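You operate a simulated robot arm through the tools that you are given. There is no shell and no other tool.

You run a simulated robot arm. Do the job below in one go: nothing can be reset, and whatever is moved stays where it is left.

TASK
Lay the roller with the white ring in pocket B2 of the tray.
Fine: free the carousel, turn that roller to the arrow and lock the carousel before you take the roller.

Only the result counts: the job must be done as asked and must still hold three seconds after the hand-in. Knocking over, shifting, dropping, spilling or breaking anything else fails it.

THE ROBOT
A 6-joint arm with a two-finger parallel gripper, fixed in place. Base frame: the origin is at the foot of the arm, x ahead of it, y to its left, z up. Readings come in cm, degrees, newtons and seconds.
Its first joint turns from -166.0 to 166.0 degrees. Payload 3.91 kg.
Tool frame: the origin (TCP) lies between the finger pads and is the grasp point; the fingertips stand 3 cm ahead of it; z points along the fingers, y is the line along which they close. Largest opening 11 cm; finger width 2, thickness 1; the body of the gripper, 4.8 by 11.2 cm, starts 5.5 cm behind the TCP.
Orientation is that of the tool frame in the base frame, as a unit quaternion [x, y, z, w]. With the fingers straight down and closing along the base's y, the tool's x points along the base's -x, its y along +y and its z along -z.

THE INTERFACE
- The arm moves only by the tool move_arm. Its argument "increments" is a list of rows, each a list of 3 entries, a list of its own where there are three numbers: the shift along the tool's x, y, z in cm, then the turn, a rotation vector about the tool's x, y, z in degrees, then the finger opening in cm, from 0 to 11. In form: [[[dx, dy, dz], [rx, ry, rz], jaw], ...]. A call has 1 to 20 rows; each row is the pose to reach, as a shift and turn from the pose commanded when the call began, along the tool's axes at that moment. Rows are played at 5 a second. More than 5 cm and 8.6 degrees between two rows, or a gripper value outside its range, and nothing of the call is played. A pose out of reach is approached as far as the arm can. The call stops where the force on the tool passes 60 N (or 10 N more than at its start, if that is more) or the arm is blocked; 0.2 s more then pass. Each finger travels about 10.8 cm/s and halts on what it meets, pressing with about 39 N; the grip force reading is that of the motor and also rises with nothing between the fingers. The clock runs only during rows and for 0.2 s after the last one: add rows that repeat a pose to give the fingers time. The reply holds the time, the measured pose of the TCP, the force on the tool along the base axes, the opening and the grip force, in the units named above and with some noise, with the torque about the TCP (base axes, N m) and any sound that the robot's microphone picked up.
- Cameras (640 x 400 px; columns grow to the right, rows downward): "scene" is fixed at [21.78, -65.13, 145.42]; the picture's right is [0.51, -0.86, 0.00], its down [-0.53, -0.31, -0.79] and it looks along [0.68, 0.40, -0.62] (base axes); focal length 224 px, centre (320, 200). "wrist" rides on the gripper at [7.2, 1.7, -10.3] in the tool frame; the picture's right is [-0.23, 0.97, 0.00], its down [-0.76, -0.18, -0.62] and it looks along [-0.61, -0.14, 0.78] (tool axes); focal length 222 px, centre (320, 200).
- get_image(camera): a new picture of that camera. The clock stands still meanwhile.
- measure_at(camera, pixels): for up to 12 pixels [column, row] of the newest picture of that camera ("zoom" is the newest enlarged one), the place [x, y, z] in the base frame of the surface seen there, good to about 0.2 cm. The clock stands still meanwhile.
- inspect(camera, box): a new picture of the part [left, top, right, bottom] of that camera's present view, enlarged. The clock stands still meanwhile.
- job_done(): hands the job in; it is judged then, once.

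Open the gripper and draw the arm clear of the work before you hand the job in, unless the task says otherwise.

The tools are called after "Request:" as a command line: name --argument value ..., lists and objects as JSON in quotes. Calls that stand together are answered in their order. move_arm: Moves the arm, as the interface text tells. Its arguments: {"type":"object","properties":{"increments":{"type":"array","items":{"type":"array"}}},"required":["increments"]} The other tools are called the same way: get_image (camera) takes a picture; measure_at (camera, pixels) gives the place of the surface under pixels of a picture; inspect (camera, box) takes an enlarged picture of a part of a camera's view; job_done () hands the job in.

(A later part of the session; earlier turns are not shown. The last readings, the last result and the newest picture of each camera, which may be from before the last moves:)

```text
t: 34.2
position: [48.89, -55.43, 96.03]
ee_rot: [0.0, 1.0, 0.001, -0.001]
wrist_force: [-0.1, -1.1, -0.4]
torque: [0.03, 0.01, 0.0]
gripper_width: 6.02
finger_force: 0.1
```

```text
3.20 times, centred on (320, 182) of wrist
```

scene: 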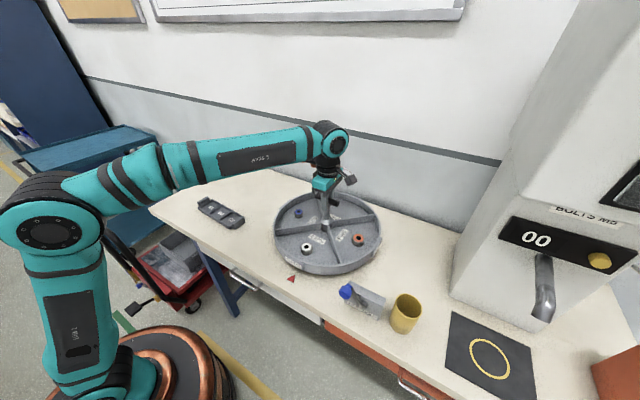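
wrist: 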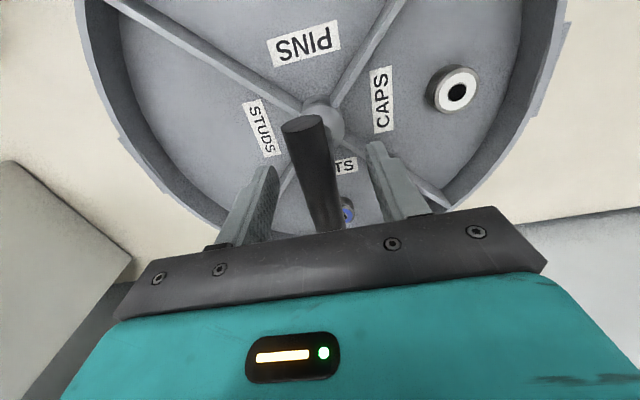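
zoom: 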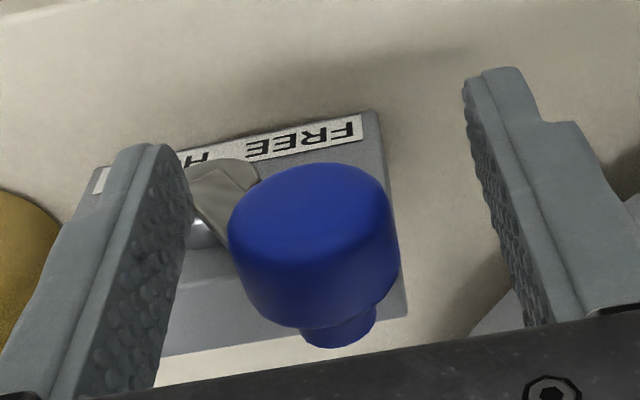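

The knob is between the fingers. I close to the 3.6 cm cage and swing it back along the arc toward HOLD (-y).

Request:
move_arm --increments '[[[0, 0, 0], [0, 0, 0], 4.5], [[0, 0, 0], [0, 0, 0], 3.6], [[0, 0, 0], [0, 0, 0], 3.6], [[0, -0.4, -0.1], [0, 0, 0], 3.6], [[0, -0.8, -0.25], [0, 0, 0], 3.6], [[0, -1.2, -0.35], [0, 0, 0], 3.6], [[0, -1.6, -0.45], [0, 0, 0], 3.6], [[0, -2.0, -0.55], [0, 0, 0], 3.6], [[0, -2.4, -0.6], [0, 0, 0], 3.6], [[0, -2.9, -0.65], [0, 0, 0], 3.6], [[0, -3.4, -0.7], [0, 0, 0], 3.6], [[0, -3.9, -0.75], [0, 0, 0], 3.6], [[0, -4.4, -0.7], [0, 0, 0], 3.6], [[0, -4.9, -0.65], [0, 0, 0], 3.6], [[0, -5.4, -0.6], [0, 0, 0], 3.6], [[0, -5.9, -0.5], [0, 0, 0], 3.6], [[0, -6.4, -0.35], [0, 0, 0], 3.6], [[0, -6.9, -0.2], [0, 0, 0], 3.6], [[0, -6.9, -0.2], [0, 0, 0], 3.6]]'

Request:
inspect --camera "wrist" --box '[220, 120, 420, 245]'

```text
t: 38.2
position: [49.0, -62.37, 96.19]
ee_rot: [0.0, 1.0, 0.0, -0.001]
wrist_force: [0.9, -1.3, -0.2]
torque: [0.01, -0.01, -0.02]
gripper_width: 3.65
finger_force: 0.4
```

```text
3.20 times, centred on (320, 182) of wrist
```

zoom: 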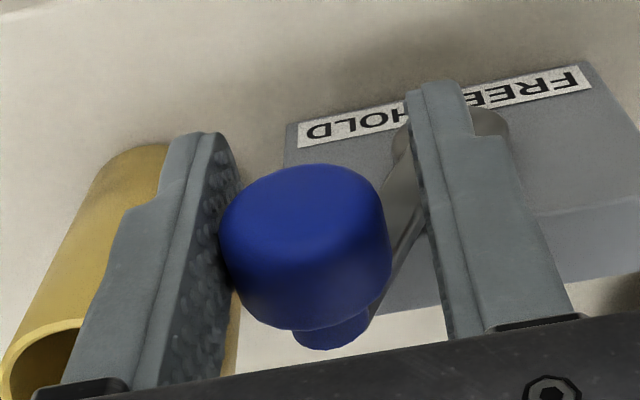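

Knob is near HOLD, leaning on the leading finger; no stop yet. I continue gently until the force rises.

Request:
move_arm --increments '[[[0, -0.3, 0.1], [0, 0, 0], 3.6], [[0, -0.6, 0.2], [0, 0, 0], 3.6], [[0, -0.9, 0.3], [0, 0, 0], 3.6], [[0, -1.15, 0.4], [0, 0, 0], 3.6], [[0, -1.3, 0.4], [0, 0, 0], 3.6], [[0, -1.3, 0.4], [0, 0, 0], 3.6]]'

Request:
inspect --camera "wrist" --box '[220, 120, 420, 245]'

```text
t: 39.6
position: [48.91, -63.77, 95.83]
ee_rot: [0.0, 1.0, 0.0, 0.0]
wrist_force: [-3.1, 6.5, -0.5]
torque: [0.03, 0.03, 0.01]
gripper_width: 3.91
finger_force: 2.8
```

```text
3.20 times, centred on (320, 182) of wrist
```

zoom: 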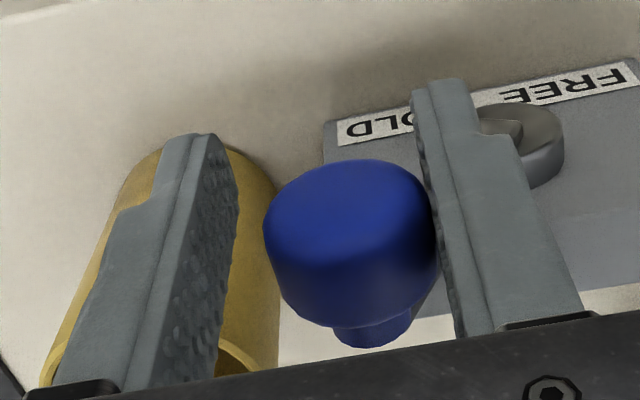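

Force rose to 6.5 N, with the knob on the trailing finger: probably the HOLD stop. I measure the knob and press slightly more to confirm.

Request:
measure_at --camera "zoom" --pixels '[[350, 180], [350, 250], [350, 300], [275, 240], [432, 230]]'

Request:
move_arm --increments '[[[0, -0.2, 0.05], [0, 0, 0], 3.6], [[0, -0.35, 0.1], [0, 0, 0], 3.6], [[0, -0.35, 0.1], [0, 0, 0], 3.6]]'

```text
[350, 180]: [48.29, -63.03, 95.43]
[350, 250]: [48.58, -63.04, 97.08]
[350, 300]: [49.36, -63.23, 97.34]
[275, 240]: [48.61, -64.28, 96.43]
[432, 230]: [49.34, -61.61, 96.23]
```

```text
t: 40.4
position: [48.93, -64.1, 95.75]
ee_rot: [-0.001, 1.0, -0.001, 0.001]
wrist_force: [2.4, 16.0, 5.7]
torque: [0.09, 0.0, -0.01]
gripper_width: 4.41
finger_force: 8.1
```

Knob is back at y≈-63.05, its original HOLD position, against the stop. I back off, open and lift clear.

Request:
move_arm --increments '[[[0, 0.5, 0], [0, 0, 0], 4.2], [[0, 0.9, 0], [0, 0, 0], 5], [[0, 0.95, 0], [0, 0, 0], 6], [[0, 0.95, -1], [0, 0, 0], 6], [[0, 0.95, -3], [0, 0, 0], 6], [[0, 0.95, -6], [0, 0, 0], 6], [[0, 0.95, -9.5], [0, 0, 0], 6], [[0, 0.95, -13], [0, 0, 0], 6], [[0, 0.95, -16.5], [0, 0, 0], 6], [[0, 0.95, -20], [0, 0, 0], 6], [[0, 0.95, -20], [0, 0, 0], 6]]'

Request:
inspect --camera "wrist" --box '[220, 50, 460, 200]'

Request:
inspect --camera "scene" --box '[270, 200, 430, 340]'

```text
t: 42.8
position: [48.9, -63.1, 115.76]
ee_rot: [0.0, 1.0, -0.001, 0.001]
wrist_force: [-0.2, -0.9, 0.6]
torque: [-0.01, 0.0, 0.01]
gripper_width: 5.99
finger_force: 0.1
```

```text
2.67 times, centred on (340, 125) of wrist
```

zoom: 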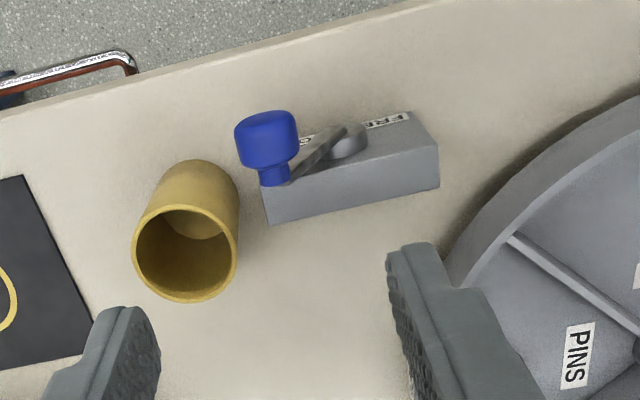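

```text
2.86 times, centred on (350, 270) of scene
```

zoom: 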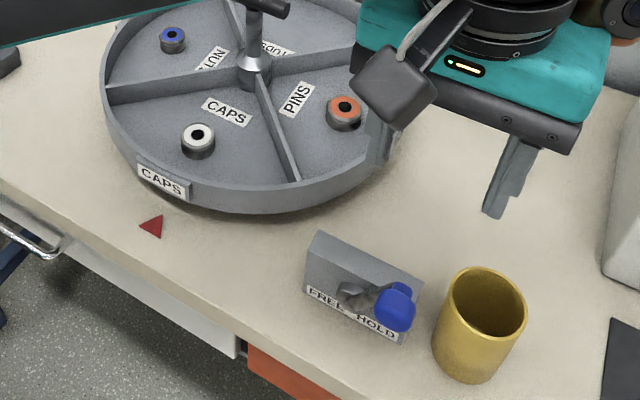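

The lever is at HOLD and CAPS still faces the arrow. I now move above the white roller at about (59.5,-38.15).

Request:
move_arm --increments '[[[-1.5, 3.5, 0], [0, 0, 0], 6], [[-3, 7, 0], [0, 0, 0], 6], [[-4.5, 10.6, 0], [0, 0, 0], 6], [[-6, 14.1, 0], [0, 0, 0], 6], [[-7.5, 17.7, 0], [0, 0, 0], 6], [[-9, 21.3, 0], [0, 0, 0], 6], [[-10.6, 24.95, 0], [0, 0, 0], 6], [[-10.6, 24.95, 4], [0, 0, 0], 6], [[-10.6, 24.95, 8], [0, 0, 0], 6], [[-10.6, 24.95, 8], [0, 0, 0], 6]]'

Request:
inspect --camera "wrist" --box '[220, 60, 420, 185]'

```text
t: 45.0
position: [59.46, -38.39, 107.67]
ee_rot: [0.0, 1.0, 0.0, 0.0]
wrist_force: [0.3, 1.2, -0.4]
torque: [-0.01, -0.01, 0.01]
gripper_width: 6.02
finger_force: 0.1
```

```text
3.20 times, centred on (320, 122) of wrist
```

zoom: 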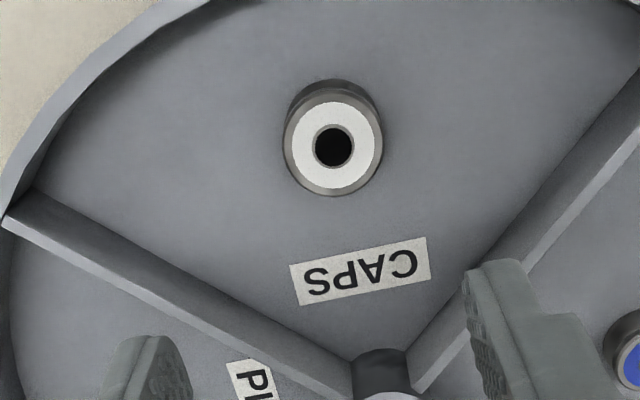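

The roller is at zoom (333,147). I measure its rim and the floor around it for a precise grasp.

Request:
measure_at --camera "zoom" --pixels '[[333, 190], [288, 145], [379, 145], [333, 108], [305, 120], [360, 175], [360, 118], [305, 178], [333, 85], [250, 150], [420, 150], [333, 230]]'

Request:
measure_at --camera "zoom" --pixels '[[240, 60], [430, 60], [333, 60], [333, 192], [286, 150], [381, 148], [310, 92], [360, 95], [372, 115], [290, 118], [200, 120], [480, 120]]'

```text
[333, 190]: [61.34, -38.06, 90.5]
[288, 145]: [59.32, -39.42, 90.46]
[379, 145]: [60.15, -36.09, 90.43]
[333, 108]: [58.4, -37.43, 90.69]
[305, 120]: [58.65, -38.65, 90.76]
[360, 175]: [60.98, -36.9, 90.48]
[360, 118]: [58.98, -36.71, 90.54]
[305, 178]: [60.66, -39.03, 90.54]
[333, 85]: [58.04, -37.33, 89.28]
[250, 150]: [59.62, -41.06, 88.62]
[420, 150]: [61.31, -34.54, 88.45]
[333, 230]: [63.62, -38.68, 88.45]
```

```text
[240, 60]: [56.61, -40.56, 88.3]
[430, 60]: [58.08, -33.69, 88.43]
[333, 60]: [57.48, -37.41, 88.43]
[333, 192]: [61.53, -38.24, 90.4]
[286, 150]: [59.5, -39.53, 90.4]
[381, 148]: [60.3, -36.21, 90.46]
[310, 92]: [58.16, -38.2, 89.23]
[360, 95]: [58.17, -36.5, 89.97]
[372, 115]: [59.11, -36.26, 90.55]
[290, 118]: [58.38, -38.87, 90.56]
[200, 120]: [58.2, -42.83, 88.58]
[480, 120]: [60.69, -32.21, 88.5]
```

Roller: centre ≈(59.65,-38.0), diameter ≈3.4, floor z 88.45, top 90.5. I descend in stages, first to z≈95.7, keeping the fingers open at 6 cm.

Request:
move_arm --increments '[[[-0.15, 0.35, 2.5], [0, 0, 0], 6], [[-0.15, 0.35, 5], [0, 0, 0], 6], [[-0.15, 0.35, 7.5], [0, 0, 0], 6], [[-0.15, 0.35, 10], [0, 0, 0], 6], [[-0.15, 0.35, 12], [0, 0, 0], 6], [[-0.15, 0.35, 12], [0, 0, 0], 6]]'

Request:
inspect --camera "wrist" --box '[220, 80, 420, 245]'

Request:
inspect --camera "scene" --box '[260, 190, 380, 290]'

```text
t: 46.4
position: [59.68, -37.89, 95.8]
ee_rot: [0.0, 1.0, 0.0, 0.001]
wrist_force: [0.8, -0.3, -0.1]
torque: [-0.01, 0.0, 0.0]
gripper_width: 5.99
finger_force: 0.2
```

```text
2.42 times, centred on (320, 162) of wrist
```

zoom: 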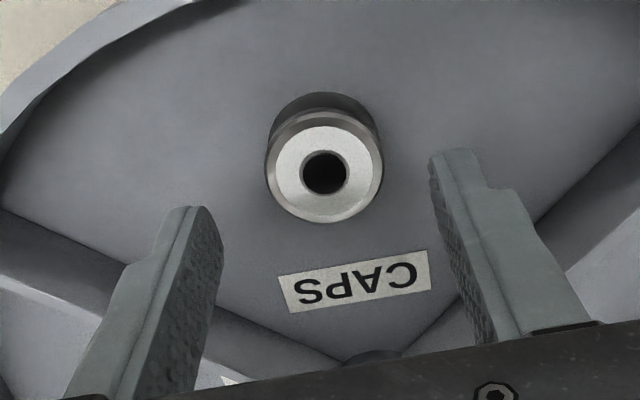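

```text
4.00 times, centred on (320, 240) of scene
```

zoom: 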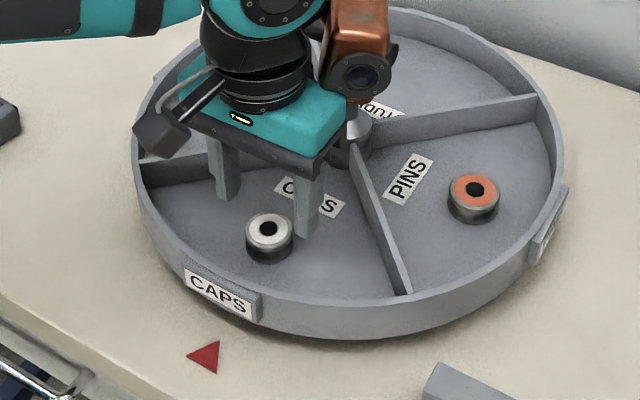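

A bronze box on the gripper's far side is near the T-handle as I descend. I measure its lower parts to be sure it clears the handle (x≈71–73, z up to 102).

Request:
measure_at --camera "zoom" --pixels '[[340, 95], [365, 78], [390, 60], [325, 85], [395, 95], [360, 98], [335, 40], [380, 30], [355, 125], [370, 110], [345, 60], [358, 10]]'

Request:
get_image --camera "scene"

```text
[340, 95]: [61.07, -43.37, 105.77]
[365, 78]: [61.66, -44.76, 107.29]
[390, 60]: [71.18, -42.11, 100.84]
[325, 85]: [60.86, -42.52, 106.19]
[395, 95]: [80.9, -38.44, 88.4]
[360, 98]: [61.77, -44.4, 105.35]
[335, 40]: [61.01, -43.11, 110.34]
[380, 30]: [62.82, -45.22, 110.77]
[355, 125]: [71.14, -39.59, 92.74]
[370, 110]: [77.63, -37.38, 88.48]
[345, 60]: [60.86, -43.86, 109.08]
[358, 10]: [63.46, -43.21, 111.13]
```

```text
taken
```

scene: 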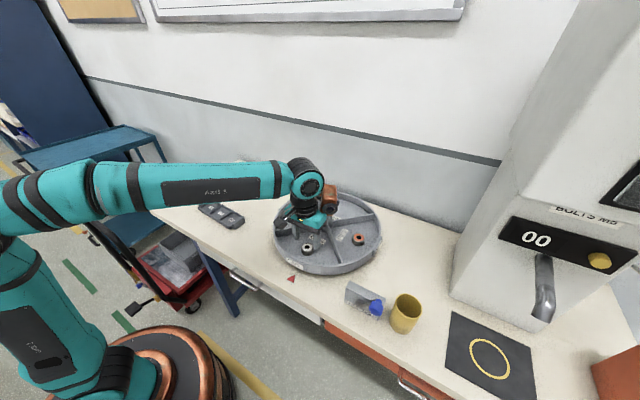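

The bronze housing spans about x 61–66, well short of the handle at x≥71, so the last 4 cm is clear. The roller sits ~0.1–0.2 cm off the tool axis; I correct and descend so the fingertips end about 0.4 cm above the carousel floor.

Request:
move_arm --increments '[[[-0.1, 0.1, 1], [0, 0, 0], 6], [[-0.1, 0.1, 2], [0, 0, 0], 6], [[-0.1, 0.1, 3], [0, 0, 0], 6], [[-0.1, 0.1, 3.6], [0, 0, 0], 6], [[-0.1, 0.1, 3.9], [0, 0, 0], 6], [[-0.1, 0.1, 3.9], [0, 0, 0], 6]]'

Request:
inspect --camera "wrist" --box '[220, 100, 420, 245]'

Request:
inspect --camera "scene" --box '[260, 190, 380, 290]'

```text
t: 47.8
position: [59.91, -37.91, 91.73]
ee_rot: [0.0, 1.0, 0.001, 0.0]
wrist_force: [0.5, 0.3, 0.3]
torque: [-0.01, -0.01, 0.0]
gripper_width: 6.01
finger_force: 0.0
```

```text
2.76 times, centred on (320, 172) of wrist
```

zoom: 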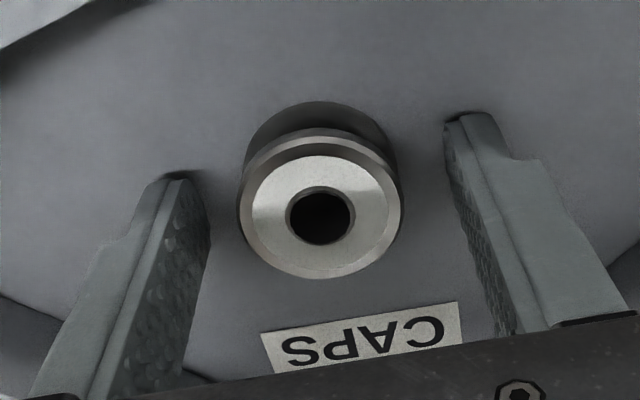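

```text
4.00 times, centred on (320, 240) of scene
```

zoom: 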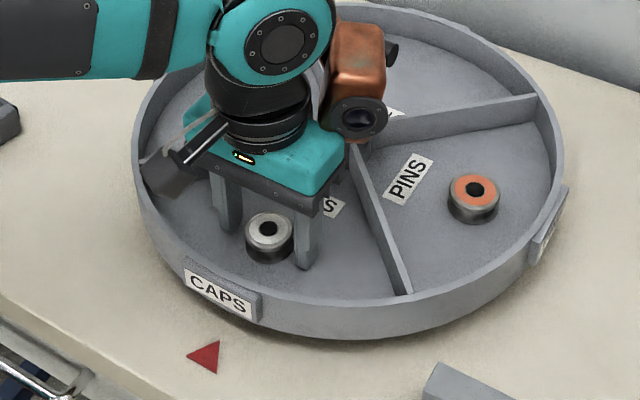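

The roller is centred between the fingers (top centre at px (320,178), exactly on the tool axis). I close on it.

Request:
move_arm --increments '[[[0, 0, 0], [0, 0, 0], 5], [[0, 0, 0], [0, 0, 0], 4.2], [[0, 0, 0], [0, 0, 0], 3.7], [[0, 0, 0], [0, 0, 0], 3.3], [[0, 0, 0], [0, 0, 0], 2.8], [[0, 0, 0], [0, 0, 0], 2.5], [[0, 0, 0], [0, 0, 0], 2.5]]'

Request:
inspect --camera "wrist" --box '[220, 100, 420, 245]'

```text
t: 49.4
position: [59.74, -37.94, 91.91]
ee_rot: [0.0, 1.0, 0.001, 0.0]
wrist_force: [-1.2, 1.7, -0.2]
torque: [0.02, -0.01, -0.02]
gripper_width: 3.66
finger_force: 38.9
```

```text
2.76 times, centred on (320, 172) of wrist
```

zoom: 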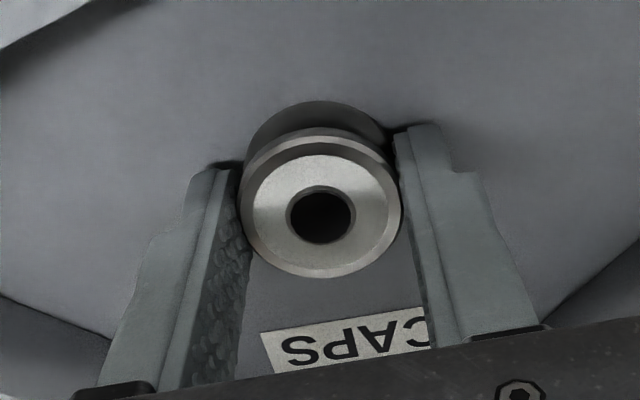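

Firm grip at 3.66 cm with 39 N. I lift slowly straight up and check the roller comes along.

Request:
move_arm --increments '[[[0, 0, -0.5], [0, 0, 0], 2.5], [[0, 0, -1.2], [0, 0, 0], 2.5], [[0, 0, -2.2], [0, 0, 0], 2.5], [[0, 0, -3.5], [0, 0, 0], 2.5], [[0, 0, -5], [0, 0, 0], 2.5], [[0, 0, -7], [0, 0, 0], 2.5], [[0, 0, -9], [0, 0, 0], 2.5], [[0, 0, -11], [0, 0, 0], 2.5], [[0, 0, -13], [0, 0, 0], 2.5], [[0, 0, -13], [0, 0, 0], 2.5]]'

Request:
inspect --camera "wrist" --box '[220, 100, 420, 245]'

Request:
get_image --camera "scene"

```text
t: 51.6
position: [59.75, -37.65, 104.75]
ee_rot: [0.0, 1.0, -0.001, 0.0]
wrist_force: [0.3, 0.4, -0.2]
torque: [0.02, 0.02, 0.02]
gripper_width: 2.52
finger_force: 0.1
```

```text
2.76 times, centred on (320, 172) of wrist
```

zoom: 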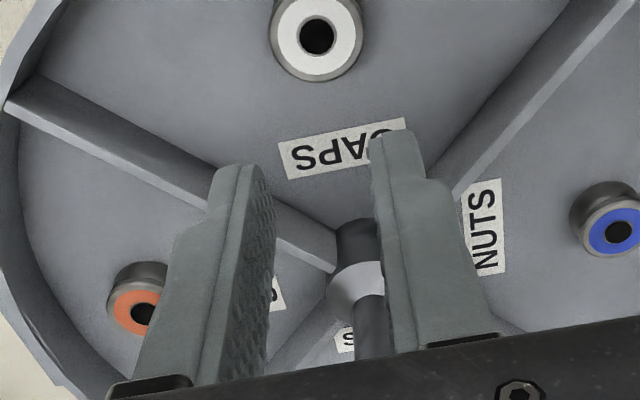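

```text
taken
```

scene: 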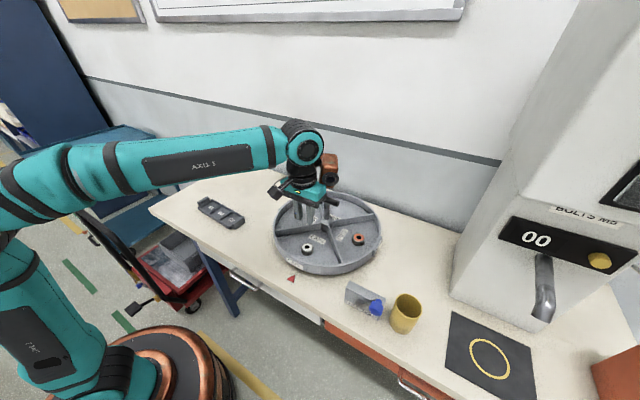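

The fingers closed to 2.52: the roller slipped out and is still standing in its place in the CAPS sector. I look closely at its profile before regrasping.

Request:
inspect --camera "scene" --box '[290, 235, 325, 260]'

Request:
inspect --camera "scene" --box '[340, 227, 375, 252]'

Request:
inspect --camera "wrist" --box '[290, 85, 350, 140]'

```text
16.00 times, centred on (308, 248) of scene
```

zoom: 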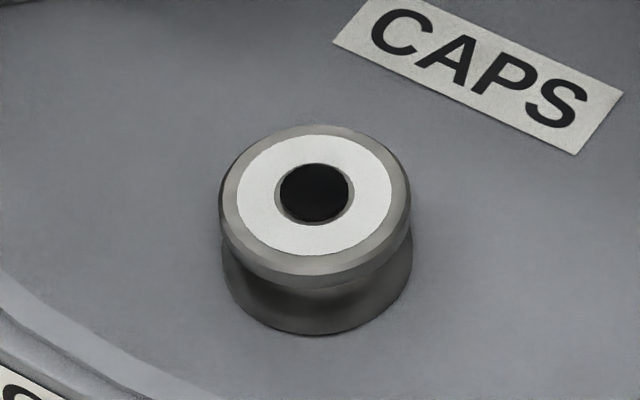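

```text
16.00 times, centred on (358, 240) of scene
```

zoom: 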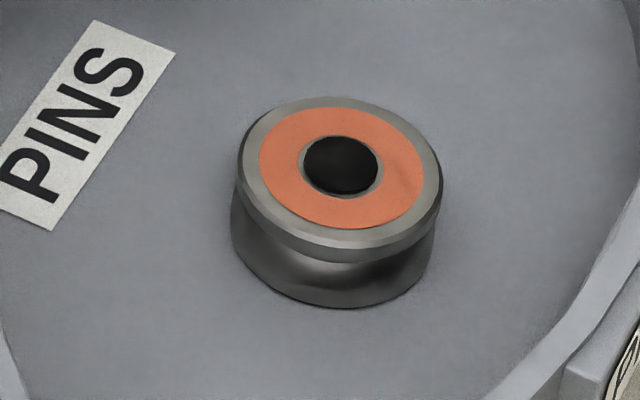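

```text
7.27 times, centred on (320, 112) of wrist
```

zoom: 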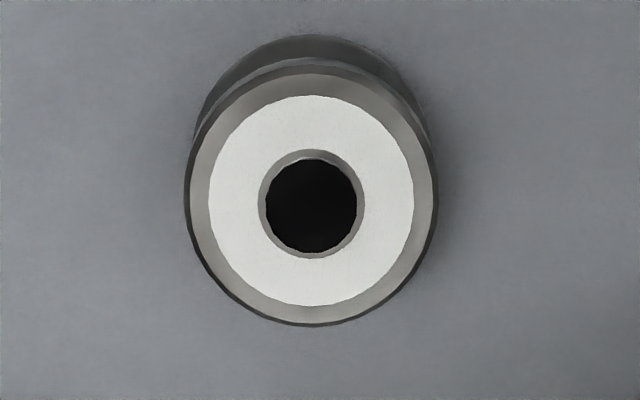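

The roller has a groove between two flanges and still stands upright, centred under the tool axis (px (319,113)). My fingertips likely only caught its top flange, so I open and go back down to just above the previous height.

Request:
move_arm --increments '[[[0, 0, 0], [0, 0, 0], 4.5], [[0, 0, 0], [0, 0, 0], 6], [[0, 0, 2.5], [0, 0, 0], 6], [[0, 0, 5], [0, 0, 0], 6], [[0, 0, 7.5], [0, 0, 0], 6], [[0, 0, 10], [0, 0, 0], 6], [[0, 0, 12], [0, 0, 0], 6], [[0, 0, 13], [0, 0, 0], 6], [[0, 0, 13], [0, 0, 0], 6]]'

Request:
inspect --camera "wrist" --box '[220, 100, 420, 245]'

```text
t: 53.6
position: [59.79, -37.82, 91.88]
ee_rot: [0.0, 1.0, 0.0, 0.0]
wrist_force: [0.4, -0.4, -0.7]
torque: [0.01, -0.02, 0.02]
gripper_width: 6.03
finger_force: 0.1
```

```text
2.76 times, centred on (320, 172) of wrist
```

zoom: 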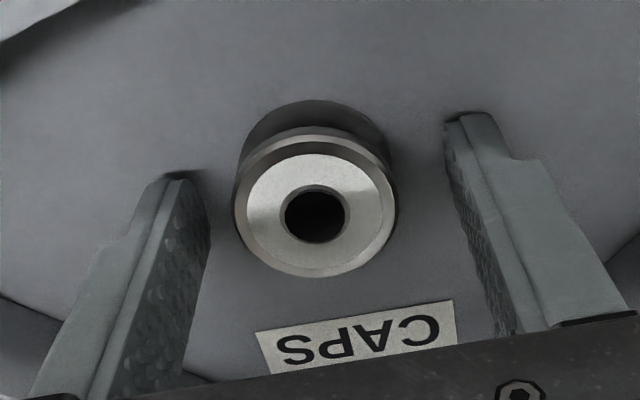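

Same geometry as before. I lower in 0.1 cm steps to seat the fingertips just above the floor, watching for contact force.

Request:
move_arm --increments '[[[0, -0.05, 0.1], [0, 0, 0], 6], [[0, -0.05, 0.2], [0, 0, 0], 6], [[0, -0.05, 0.25], [0, 0, 0], 6], [[0, -0.05, 0.25], [0, 0, 0], 6]]'

Request:
measure_at --camera "wrist" --pixels '[[265, 163], [375, 142], [320, 125], [290, 160]]'

```text
t: 54.6
position: [59.9, -37.78, 91.67]
ee_rot: [0.0, 1.0, 0.0, 0.001]
wrist_force: [0.9, 0.4, 5.0]
torque: [0.17, -0.01, 0.01]
gripper_width: 5.97
finger_force: 0.1
```

```text
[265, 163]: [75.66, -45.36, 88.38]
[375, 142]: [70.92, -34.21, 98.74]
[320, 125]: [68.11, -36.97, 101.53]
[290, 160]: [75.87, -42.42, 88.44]
```

Contact with the floor (5 N). I back up 0.08 cm so the tips just clear the floor, and close for a full-height grip.

Request:
move_arm --increments '[[[0, 0, -0.08], [0, 0, 0], 6], [[0, 0, -0.08], [0, 0, 0], 5], [[0, 0, -0.08], [0, 0, 0], 4.2], [[0, 0, -0.08], [0, 0, 0], 3.7], [[0, 0, -0.08], [0, 0, 0], 3.3], [[0, 0, -0.08], [0, 0, 0], 2.5], [[0, 0, -0.08], [0, 0, 0], 1.5], [[0, 0, -0.08], [0, 0, 0], 1.0], [[0, 0, -0.08], [0, 0, 0], 1.0]]'

Request:
inspect --camera "wrist" --box '[220, 100, 420, 245]'

```text
t: 56.6
position: [59.89, -37.81, 91.63]
ee_rot: [0.0, 1.0, 0.0, 0.0]
wrist_force: [0.2, 0.1, -0.5]
torque: [0.02, 0.01, 0.03]
gripper_width: 3.68
finger_force: 39.0
```

```text
2.76 times, centred on (320, 172) of wrist
```

zoom: 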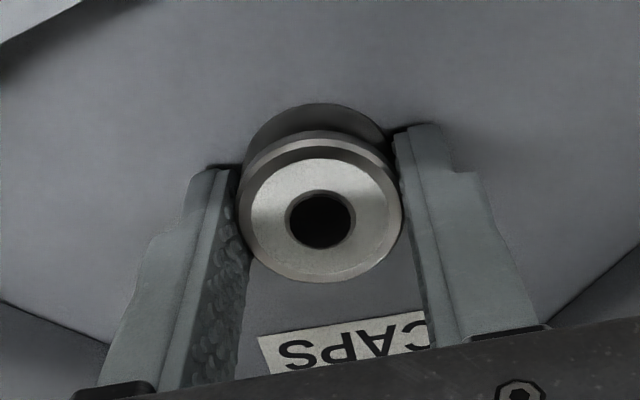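

Gripped at 3.68 cm. I lift very slowly, 0.1 cm per row, and check force and grip.

Request:
move_arm --increments '[[[0, 0, -0.1], [0, 0, 0], 1.0], [[0, 0, -0.2], [0, 0, 0], 1.0], [[0, 0, -0.3], [0, 0, 0], 1.0], [[0, 0, -0.4], [0, 0, 0], 1.0], [[0, 0, -0.5], [0, 0, 0], 1.0]]'

Request:
inspect --camera "wrist" --box '[220, 100, 420, 245]'

Request:
inspect --camera "scene" --box '[280, 215, 350, 275]'

```text
t: 57.8
position: [59.79, -37.68, 92.2]
ee_rot: [0.0, 1.0, 0.0, 0.001]
wrist_force: [0.3, -0.3, -1.0]
torque: [-0.01, -0.02, -0.01]
gripper_width: 3.65
finger_force: 38.5
```

```text
2.76 times, centred on (320, 172) of wrist
```

zoom: 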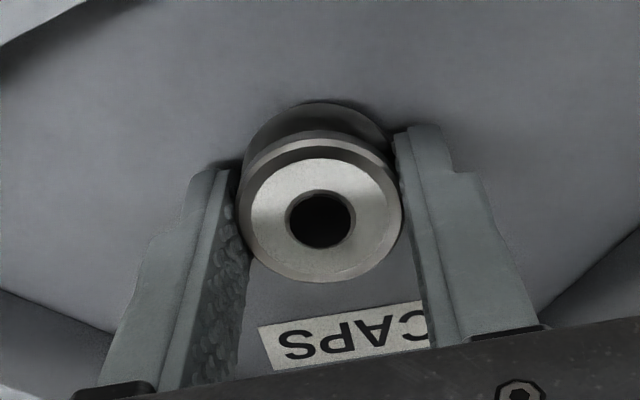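

```text
6.67 times, centred on (315, 245) of scene
```

zoom: 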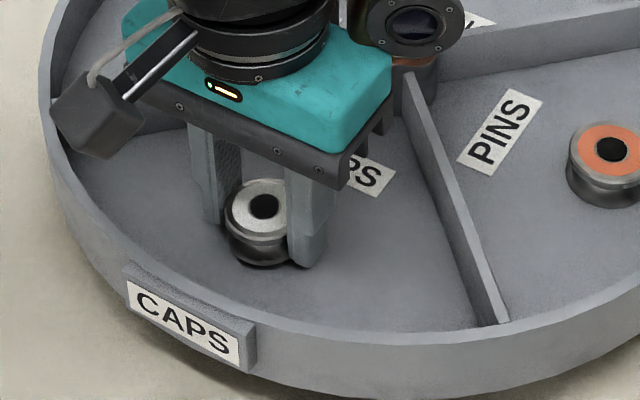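

The roller rises with the fingers this time (unchanged relative to them while the CAPS label recedes). I continue lifting slowly and check again.

Request:
move_arm --increments '[[[0, 0, -0.15], [0, 0, 0], 1.0], [[0, 0, -0.3], [0, 0, 0], 1.0], [[0, 0, -0.5], [0, 0, 0], 1.0], [[0, 0, -0.7], [0, 0, 0], 1.0], [[0, 0, -0.9], [0, 0, 0], 1.0], [[0, 0, -1.1], [0, 0, 0], 1.0], [[0, 0, -1.3], [0, 0, 0], 1.0], [[0, 0, -1.5], [0, 0, 0], 1.0]]'

Request:
inspect --camera "wrist" --box '[220, 100, 420, 245]'

Request:
inspect --camera "scene" --box '[280, 215, 350, 275]'

```text
t: 59.6
position: [59.75, -37.84, 93.47]
ee_rot: [0.0, 1.0, -0.001, 0.0]
wrist_force: [0.2, 1.3, -1.9]
torque: [0.01, 0.04, 0.0]
gripper_width: 3.65
finger_force: 39.2
```

```text
2.76 times, centred on (320, 172) of wrist
```

zoom: 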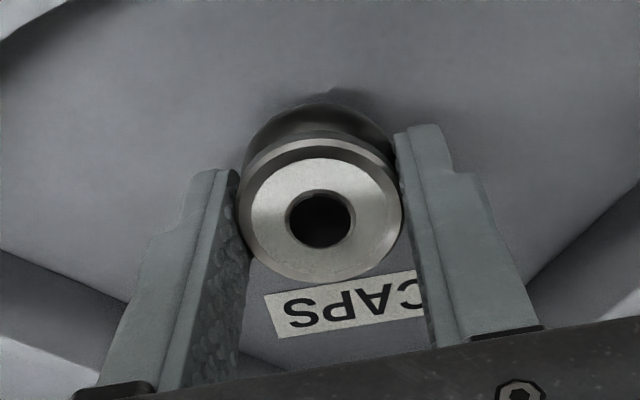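

```text
6.67 times, centred on (315, 245) of scene
```

zoom: 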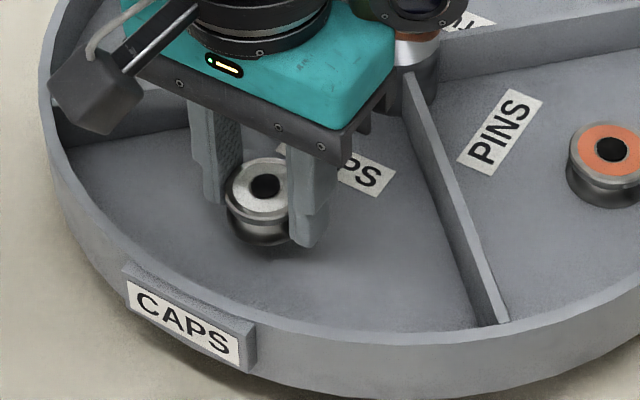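

Secure hold. I continue lifting smoothly to about z 103.

Request:
move_arm --increments '[[[0, 0, -0.3], [0, 0, 0], 1.0], [[0, 0, -0.7], [0, 0, 0], 1.0], [[0, 0, -1.2], [0, 0, 0], 1.0], [[0, 0, -1.8], [0, 0, 0], 1.0], [[0, 0, -2.5], [0, 0, 0], 1.0], [[0, 0, -3.2], [0, 0, 0], 1.0], [[0, 0, -4.0], [0, 0, 0], 1.0], [[0, 0, -4.8], [0, 0, 0], 1.0], [[0, 0, -5.6], [0, 0, 0], 1.0], [[0, 0, -6.4], [0, 0, 0], 1.0], [[0, 0, -7.2], [0, 0, 0], 1.0], [[0, 0, -8.0], [0, 0, 0], 1.0], [[0, 0, -8.7], [0, 0, 0], 1.0], [[0, 0, -9.3], [0, 0, 0], 1.0], [[0, 0, -9.7], [0, 0, 0], 1.0], [[0, 0, -10], [0, 0, 0], 1.0]]'

Request:
get_image --camera "wrist"

Request:
get_image --camera "scene"

```text
t: 63.0
position: [59.74, -37.91, 103.67]
ee_rot: [0.0, 1.0, 0.0, 0.0]
wrist_force: [1.0, 0.4, -1.7]
torque: [0.01, -0.02, 0.01]
gripper_width: 3.66
finger_force: 38.8
```

```text
taken
```

wrist: 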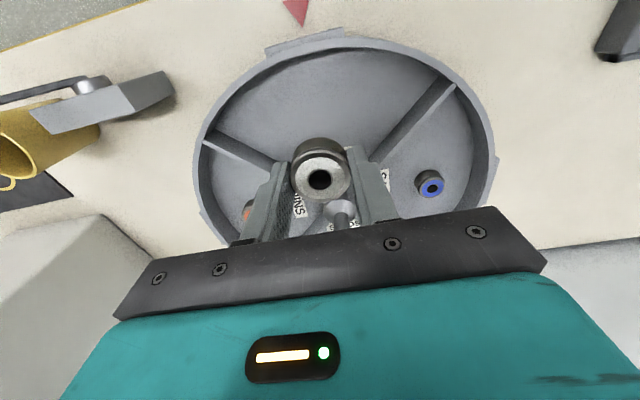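

```text
taken
```

scene: 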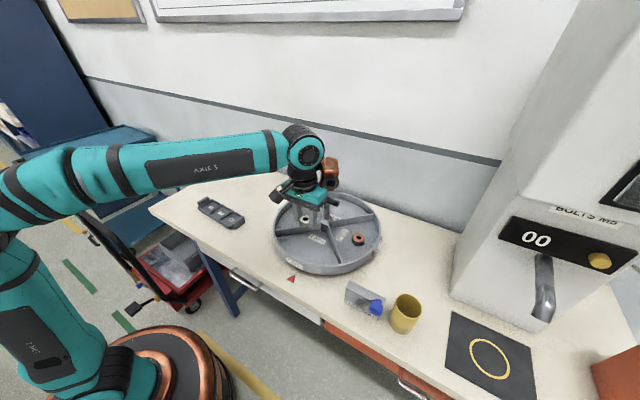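

Roller held at px (320,180). I move toward the tray along +y at constant height, with gentle acceleration.

Request:
move_arm --increments '[[[0, 0.4, 0], [0, 0, 0], 1.0], [[0, 1.0, 0], [0, 0, 0], 1.0], [[0, 1.8, 0], [0, 0, 0], 1.0], [[0, 2.8, 0], [0, 0, 0], 1.0], [[0, 4.0, 0], [0, 0, 0], 1.0], [[0, 5.4, 0], [0, 0, 0], 1.0], [[0, 6.8, 0], [0, 0, 0], 1.0], [[0, 8.2, 0], [0, 0, 0], 1.0], [[0, 9.6, 0], [0, 0, 0], 1.0], [[0, 11.0, 0], [0, 0, 0], 1.0], [[0, 12.4, 0], [0, 0, 0], 1.0], [[0, 13.8, 0], [0, 0, 0], 1.0], [[0, 15.2, 0], [0, 0, 0], 1.0], [[0, 16.6, 0], [0, 0, 0], 1.0], [[0, 18.0, 0], [0, 0, 0], 1.0], [[0, 19.2, 0], [0, 0, 0], 1.0], [[0, 20.2, 0], [0, 0, 0], 1.0], [[0, 20.8, 0], [0, 0, 0], 1.0], [[0, 21.1, 0], [0, 0, 0], 1.0], [[0, 21.2, 0], [0, 0, 0], 1.0]]'

Request:
get_image --camera "wrist"

```text
t: 67.2
position: [59.8, -16.54, 103.63]
ee_rot: [0.001, 1.0, 0.0, 0.0]
wrist_force: [-0.2, -0.2, -1.9]
torque: [0.0, 0.02, 0.01]
gripper_width: 3.66
finger_force: 39.2
```

```text
taken
```

wrist: 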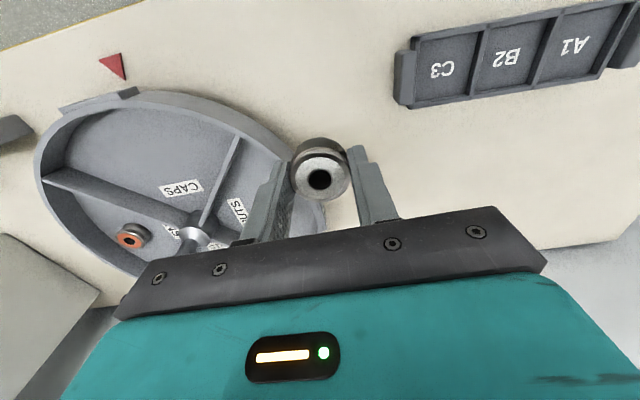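

Roller still secure. I continue the remaining 20.3 cm in y to above pocket B2.

Request:
move_arm --increments '[[[0, 0.4, 0], [0, 0, 0], 1.0], [[0, 1.0, 0], [0, 0, 0], 1.0], [[0, 1.8, 0], [0, 0, 0], 1.0], [[0, 2.8, 0], [0, 0, 0], 1.0], [[0, 4.0, 0], [0, 0, 0], 1.0], [[0, 5.4, 0], [0, 0, 0], 1.0], [[0, 6.8, 0], [0, 0, 0], 1.0], [[0, 8.2, 0], [0, 0, 0], 1.0], [[0, 9.6, 0], [0, 0, 0], 1.0], [[0, 11.0, 0], [0, 0, 0], 1.0], [[0, 12.4, 0], [0, 0, 0], 1.0], [[0, 13.8, 0], [0, 0, 0], 1.0], [[0, 15.2, 0], [0, 0, 0], 1.0], [[0, 16.5, 0], [0, 0, 0], 1.0], [[0, 17.7, 0], [0, 0, 0], 1.0], [[0, 18.7, 0], [0, 0, 0], 1.0], [[0, 19.5, 0], [0, 0, 0], 1.0], [[0, 20.0, 0], [0, 0, 0], 1.0], [[0, 20.25, 0], [0, 0, 0], 1.0], [[0, 20.3, 0], [0, 0, 0], 1.0]]'

Request:
get_image --camera "wrist"

Request:
inspect --camera "wrist" --box '[200, 60, 440, 210]'

Request:
inspect --camera "scene" --box '[180, 170, 260, 240]'

```text
t: 71.4
position: [59.65, 3.68, 103.81]
ee_rot: [0.0, 1.0, -0.001, 0.001]
wrist_force: [-0.7, 0.0, -1.6]
torque: [0.01, 0.0, 0.02]
gripper_width: 3.65
finger_force: 39.2
```

```text
taken
```

wrist: 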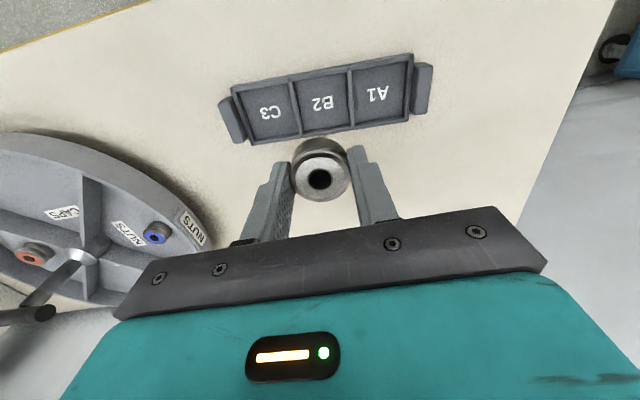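

```text
2.67 times, centred on (320, 135) of wrist
```

zoom: 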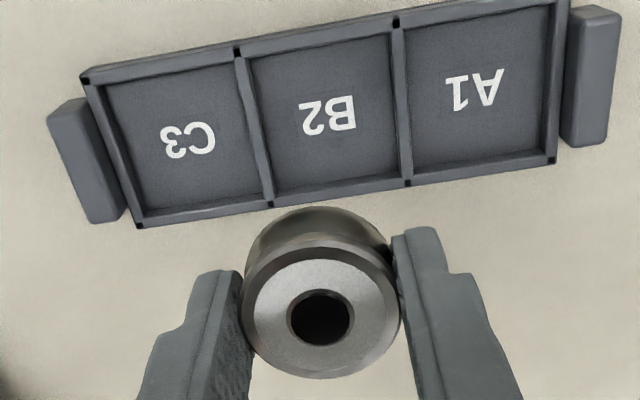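

```text
5.71 times, centred on (220, 205) of scene
```

zoom: 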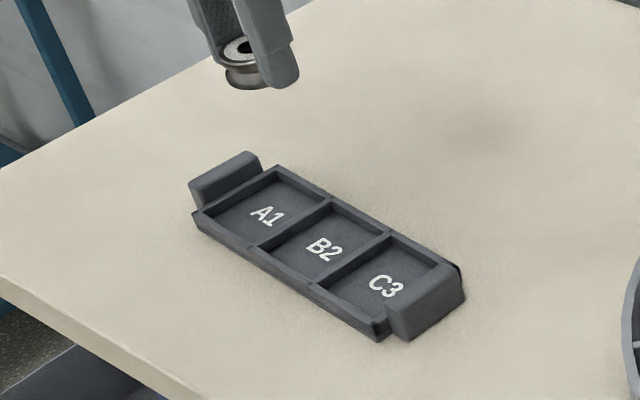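

I'm above the tray with the roller. I zoom on B2 from the wrist to measure its inner walls accurately.

Request:
inspect --camera "wrist" --box '[260, 60, 380, 140]'

```text
5.00 times, centred on (320, 100) of wrist
```

zoom: 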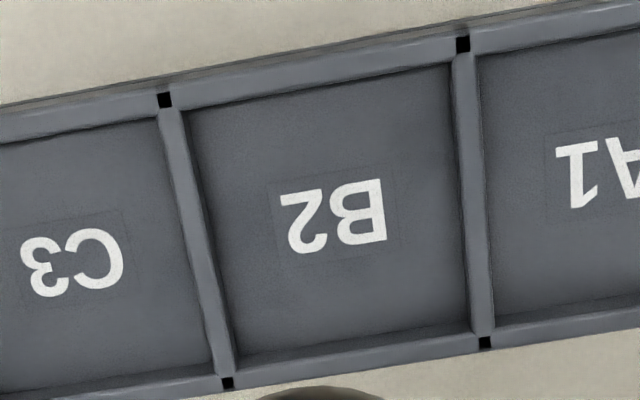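

The B2 inner corners are at about (190,112), (450,68), (240,360), (470,325). I measure the floor near each and the ridge tops.

Request:
measure_at --camera "zoom" --pixels '[[195, 118], [445, 72], [240, 350], [465, 320], [335, 215], [465, 43], [165, 100], [228, 383], [485, 343], [193, 230], [475, 190], [320, 82]]'

Request:
measure_at --camera "zoom" --pixels '[[355, 353], [350, 335], [222, 235], [455, 195], [320, 96], [215, 225], [460, 192], [188, 225], [484, 188], [190, 112], [237, 362], [470, 328]]'

```text
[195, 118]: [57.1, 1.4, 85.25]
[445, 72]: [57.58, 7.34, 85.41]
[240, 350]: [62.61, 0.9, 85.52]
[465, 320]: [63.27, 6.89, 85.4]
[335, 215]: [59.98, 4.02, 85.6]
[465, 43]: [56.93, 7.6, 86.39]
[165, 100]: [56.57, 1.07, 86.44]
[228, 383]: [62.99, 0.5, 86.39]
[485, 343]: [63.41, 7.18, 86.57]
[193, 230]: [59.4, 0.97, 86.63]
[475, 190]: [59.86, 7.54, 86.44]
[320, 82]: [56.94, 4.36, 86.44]
```

```text
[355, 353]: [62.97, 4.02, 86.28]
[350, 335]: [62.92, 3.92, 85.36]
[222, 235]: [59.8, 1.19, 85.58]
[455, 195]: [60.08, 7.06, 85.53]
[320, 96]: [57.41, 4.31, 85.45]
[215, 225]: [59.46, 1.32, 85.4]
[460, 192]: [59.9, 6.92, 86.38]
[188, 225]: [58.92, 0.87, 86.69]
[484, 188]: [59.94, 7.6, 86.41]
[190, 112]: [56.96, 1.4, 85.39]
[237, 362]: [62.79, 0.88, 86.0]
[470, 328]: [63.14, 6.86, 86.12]
```

B2 measured from the wrist: centre ≈(60.05,4.1), inner size ≈5.9 cm, turned about -3.8°. To keep the fingers clear of the ridges I turn the tool 41.2° so they lie on the pocket's diagonal, shift over the centre, and lower to z≈97.

Request:
move_arm --increments '[[[-0.05, 0.1, 0], [0, 0, -2], 1.0], [[-0.1, 0.2, 0], [0, 0, -5], 1.0], [[-0.2, 0.3, 0], [0, 0, -9], 1.0], [[-0.28, 0.45, 0], [0, 0, -13], 1.0], [[-0.28, 0.45, 0.3], [0, 0, -17], 1.0], [[-0.28, 0.45, 0.8], [0, 0, -21], 1.0], [[-0.28, 0.45, 1.4], [0, 0, -25], 1.0], [[-0.28, 0.45, 2.1], [0, 0, -29], 1.0], [[-0.28, 0.45, 2.8], [0, 0, -33], 1.0], [[-0.28, 0.45, 3.5], [0, 0, -37], 1.0], [[-0.28, 0.45, 4.2], [0, 0, -40], 1.0], [[-0.28, 0.45, 4.9], [0, 0, -41.2], 1.0], [[-0.28, 0.45, 5.6], [0, 0, -41.2], 1.0], [[-0.28, 0.45, 6.2], [0, 0, -41.2], 1.0], [[-0.28, 0.45, 6.6], [0, 0, -41.2], 1.0], [[-0.28, 0.45, 6.8], [0, 0, -41.2], 1.0]]'

Request:
get_image --camera "wrist"

Request:
inspect --camera "wrist" --box '[220, 70, 420, 210]'

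```text
t: 74.8
position: [59.92, 4.17, 96.88]
ee_rot: [-0.352, 0.936, 0.0, 0.001]
wrist_force: [0.6, -0.1, -1.5]
torque: [-0.02, -0.01, -0.02]
gripper_width: 3.66
finger_force: 38.9
```

```text
taken
```

wrist: 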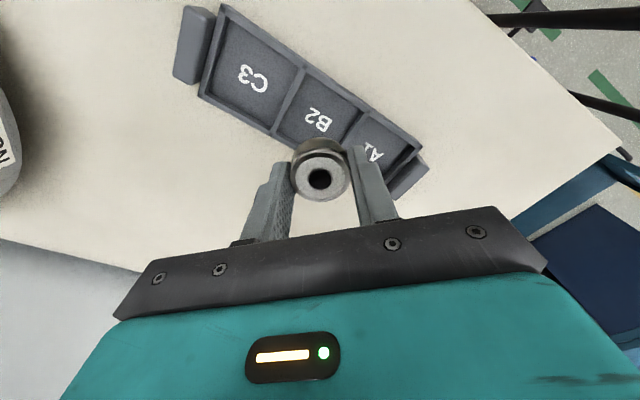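

```text
2.86 times, centred on (320, 140) of wrist
```

zoom: 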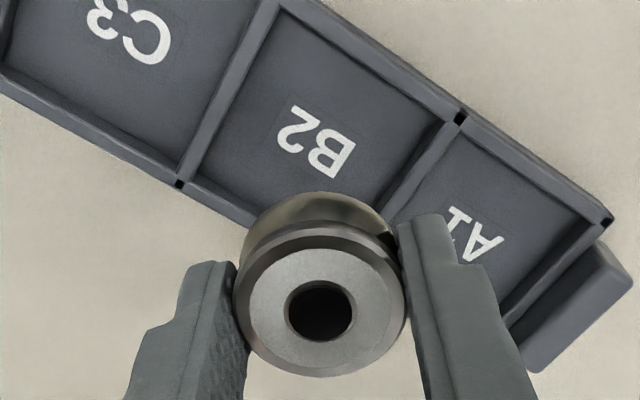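

The tool axis should meet the tray floor at zoom (320,145) and B2's centre appears near (315,147). I measure the visible corners to refine.

Request:
measure_at --camera "zoom" --pixels '[[278, 14], [440, 122], [192, 176], [459, 119], [180, 184], [270, 4], [235, 95], [412, 165], [360, 70], [260, 200], [320, 145], [205, 170]]'

Request:
inspect --camera "scene" --box '[185, 170, 265, 235]'

```text
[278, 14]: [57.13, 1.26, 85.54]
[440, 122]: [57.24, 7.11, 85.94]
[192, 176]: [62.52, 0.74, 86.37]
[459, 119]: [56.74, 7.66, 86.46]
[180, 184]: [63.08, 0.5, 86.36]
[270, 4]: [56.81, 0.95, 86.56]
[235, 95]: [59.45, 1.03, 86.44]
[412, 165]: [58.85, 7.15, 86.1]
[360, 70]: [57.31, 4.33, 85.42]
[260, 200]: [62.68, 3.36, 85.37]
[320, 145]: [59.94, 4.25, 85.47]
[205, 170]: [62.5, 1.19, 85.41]
```

```text
6.15 times, centred on (225, 202) of scene
```

zoom: 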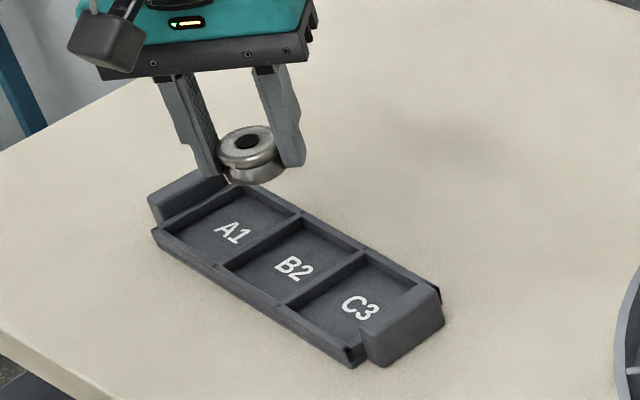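

TCP is within 0.1 cm of the pocket centre (≈(59.95,4.08)). I descend to about 0.6 cm above expected contact and look again.

Request:
move_arm --increments '[[[0.01, -0.03, 0.5], [0, 0, 0], 1.0], [[0.02, -0.06, 1.2], [0, 0, 0], 1.0], [[0.02, -0.06, 2.0], [0, 0, 0], 1.0], [[0.02, -0.06, 2.9], [0, 0, 0], 1.0], [[0.02, -0.06, 3.8], [0, 0, 0], 1.0], [[0.02, -0.06, 4.6], [0, 0, 0], 1.0], [[0.02, -0.06, 5.3], [0, 0, 0], 1.0], [[0.02, -0.06, 5.9], [0, 0, 0], 1.0], [[0.02, -0.06, 6.3], [0, 0, 0], 1.0], [[0.02, -0.06, 6.5], [0, 0, 0], 1.0], [[0.02, -0.06, 6.5], [0, 0, 0], 1.0]]'

Request:
inspect --camera "wrist" --box '[220, 70, 420, 210]'

Request:
inspect --camera "scene" --box '[185, 175, 255, 235]'

```text
t: 77.2
position: [60.12, 3.98, 90.44]
ee_rot: [-0.352, 0.936, 0.001, 0.0]
wrist_force: [-0.3, 0.9, -0.9]
torque: [-0.02, 0.02, -0.01]
gripper_width: 3.66
finger_force: 39.6
```

```text
2.86 times, centred on (320, 140) of wrist
```

zoom: 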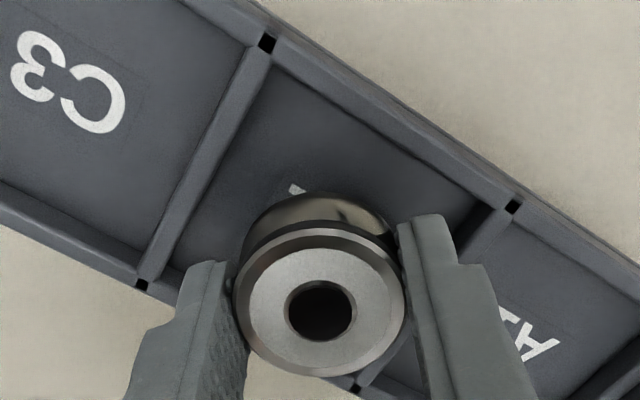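

```text
6.67 times, centred on (220, 205) of scene
```

zoom: 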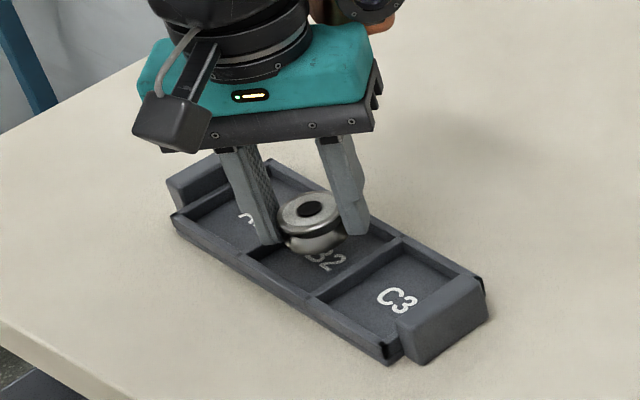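

The posts' diagonals cross at zoom (319.5,247) against the tool axis at (320,249): centred to under 0.1 cm. I go down into the pocket in small steps, watching the forces.

Request:
move_arm --increments '[[[0, 0, 0.25], [0, 0, 0], 1.0], [[0, 0, 0.5], [0, 0, 0], 1.0], [[0, 0, 0.75], [0, 0, 0], 1.0], [[0, 0, 1.0], [0, 0, 0], 1.0], [[0, 0, 1.2], [0, 0, 0], 1.0], [[0, 0, 1.35], [0, 0, 0], 1.0], [[0, 0, 1.35], [0, 0, 0], 1.0]]'

Request:
inspect --camera "scene" --box '[185, 175, 255, 235]'

Request:
inspect --camera "wrist" --box '[220, 70, 420, 210]'

```text
t: 78.8
position: [60.12, 4.07, 89.04]
ee_rot: [-0.352, 0.936, 0.0, 0.0]
wrist_force: [1.3, 0.4, -1.3]
torque: [0.01, -0.01, 0.0]
gripper_width: 3.68
finger_force: 38.8
```

```text
6.67 times, centred on (220, 205) of scene
```

zoom: 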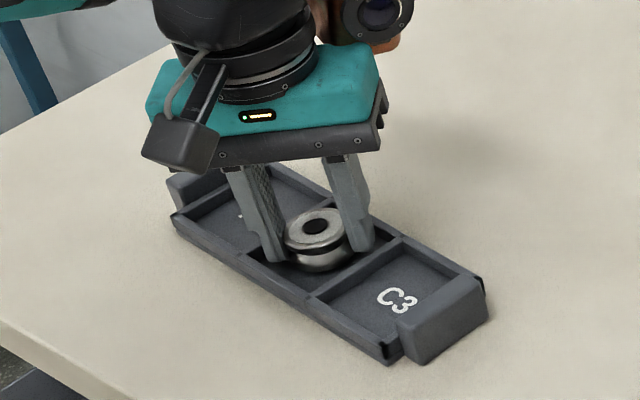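

```text
2.86 times, centred on (320, 140) of wrist
```

zoom: 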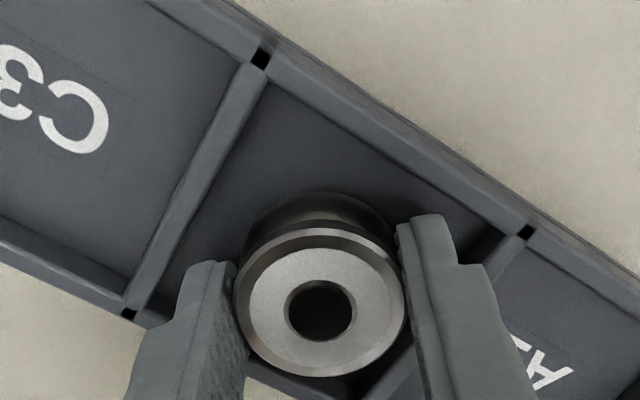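

Fingers and roller are inside the pocket with no contact force (z 89.04). I lower in 0.08 cm steps until the roller touches the floor.

Request:
move_arm --increments '[[[0, 0, 0.08], [0, 0, 0], 1.0], [[0, 0, 0.16], [0, 0, 0], 1.0], [[0, 0, 0.22], [0, 0, 0], 1.0], [[0, 0, 0.22], [0, 0, 0], 1.0]]'

```text
t: 79.8
position: [60.13, 4.09, 88.74]
ee_rot: [-0.352, 0.936, 0.0, 0.001]
wrist_force: [0.2, 1.0, -0.7]
torque: [0.0, 0.03, 0.03]
gripper_width: 3.66
finger_force: 39.5
```

Force z is still about -0.7 to -1.6 N (roller's weight), so not clearly down yet. I continue in 0.05 cm steps.

Request:
move_arm --increments '[[[0, 0, 0.05], [0, 0, 0], 1.0], [[0, 0, 0.1], [0, 0, 0], 1.0], [[0, 0, 0.1], [0, 0, 0], 1.0]]'

```text
t: 80.6
position: [60.08, 4.16, 88.65]
ee_rot: [-0.352, 0.936, -0.001, 0.001]
wrist_force: [0.8, 2.8, 6.5]
torque: [0.11, 0.05, 0.01]
gripper_width: 3.68
finger_force: 38.9
```

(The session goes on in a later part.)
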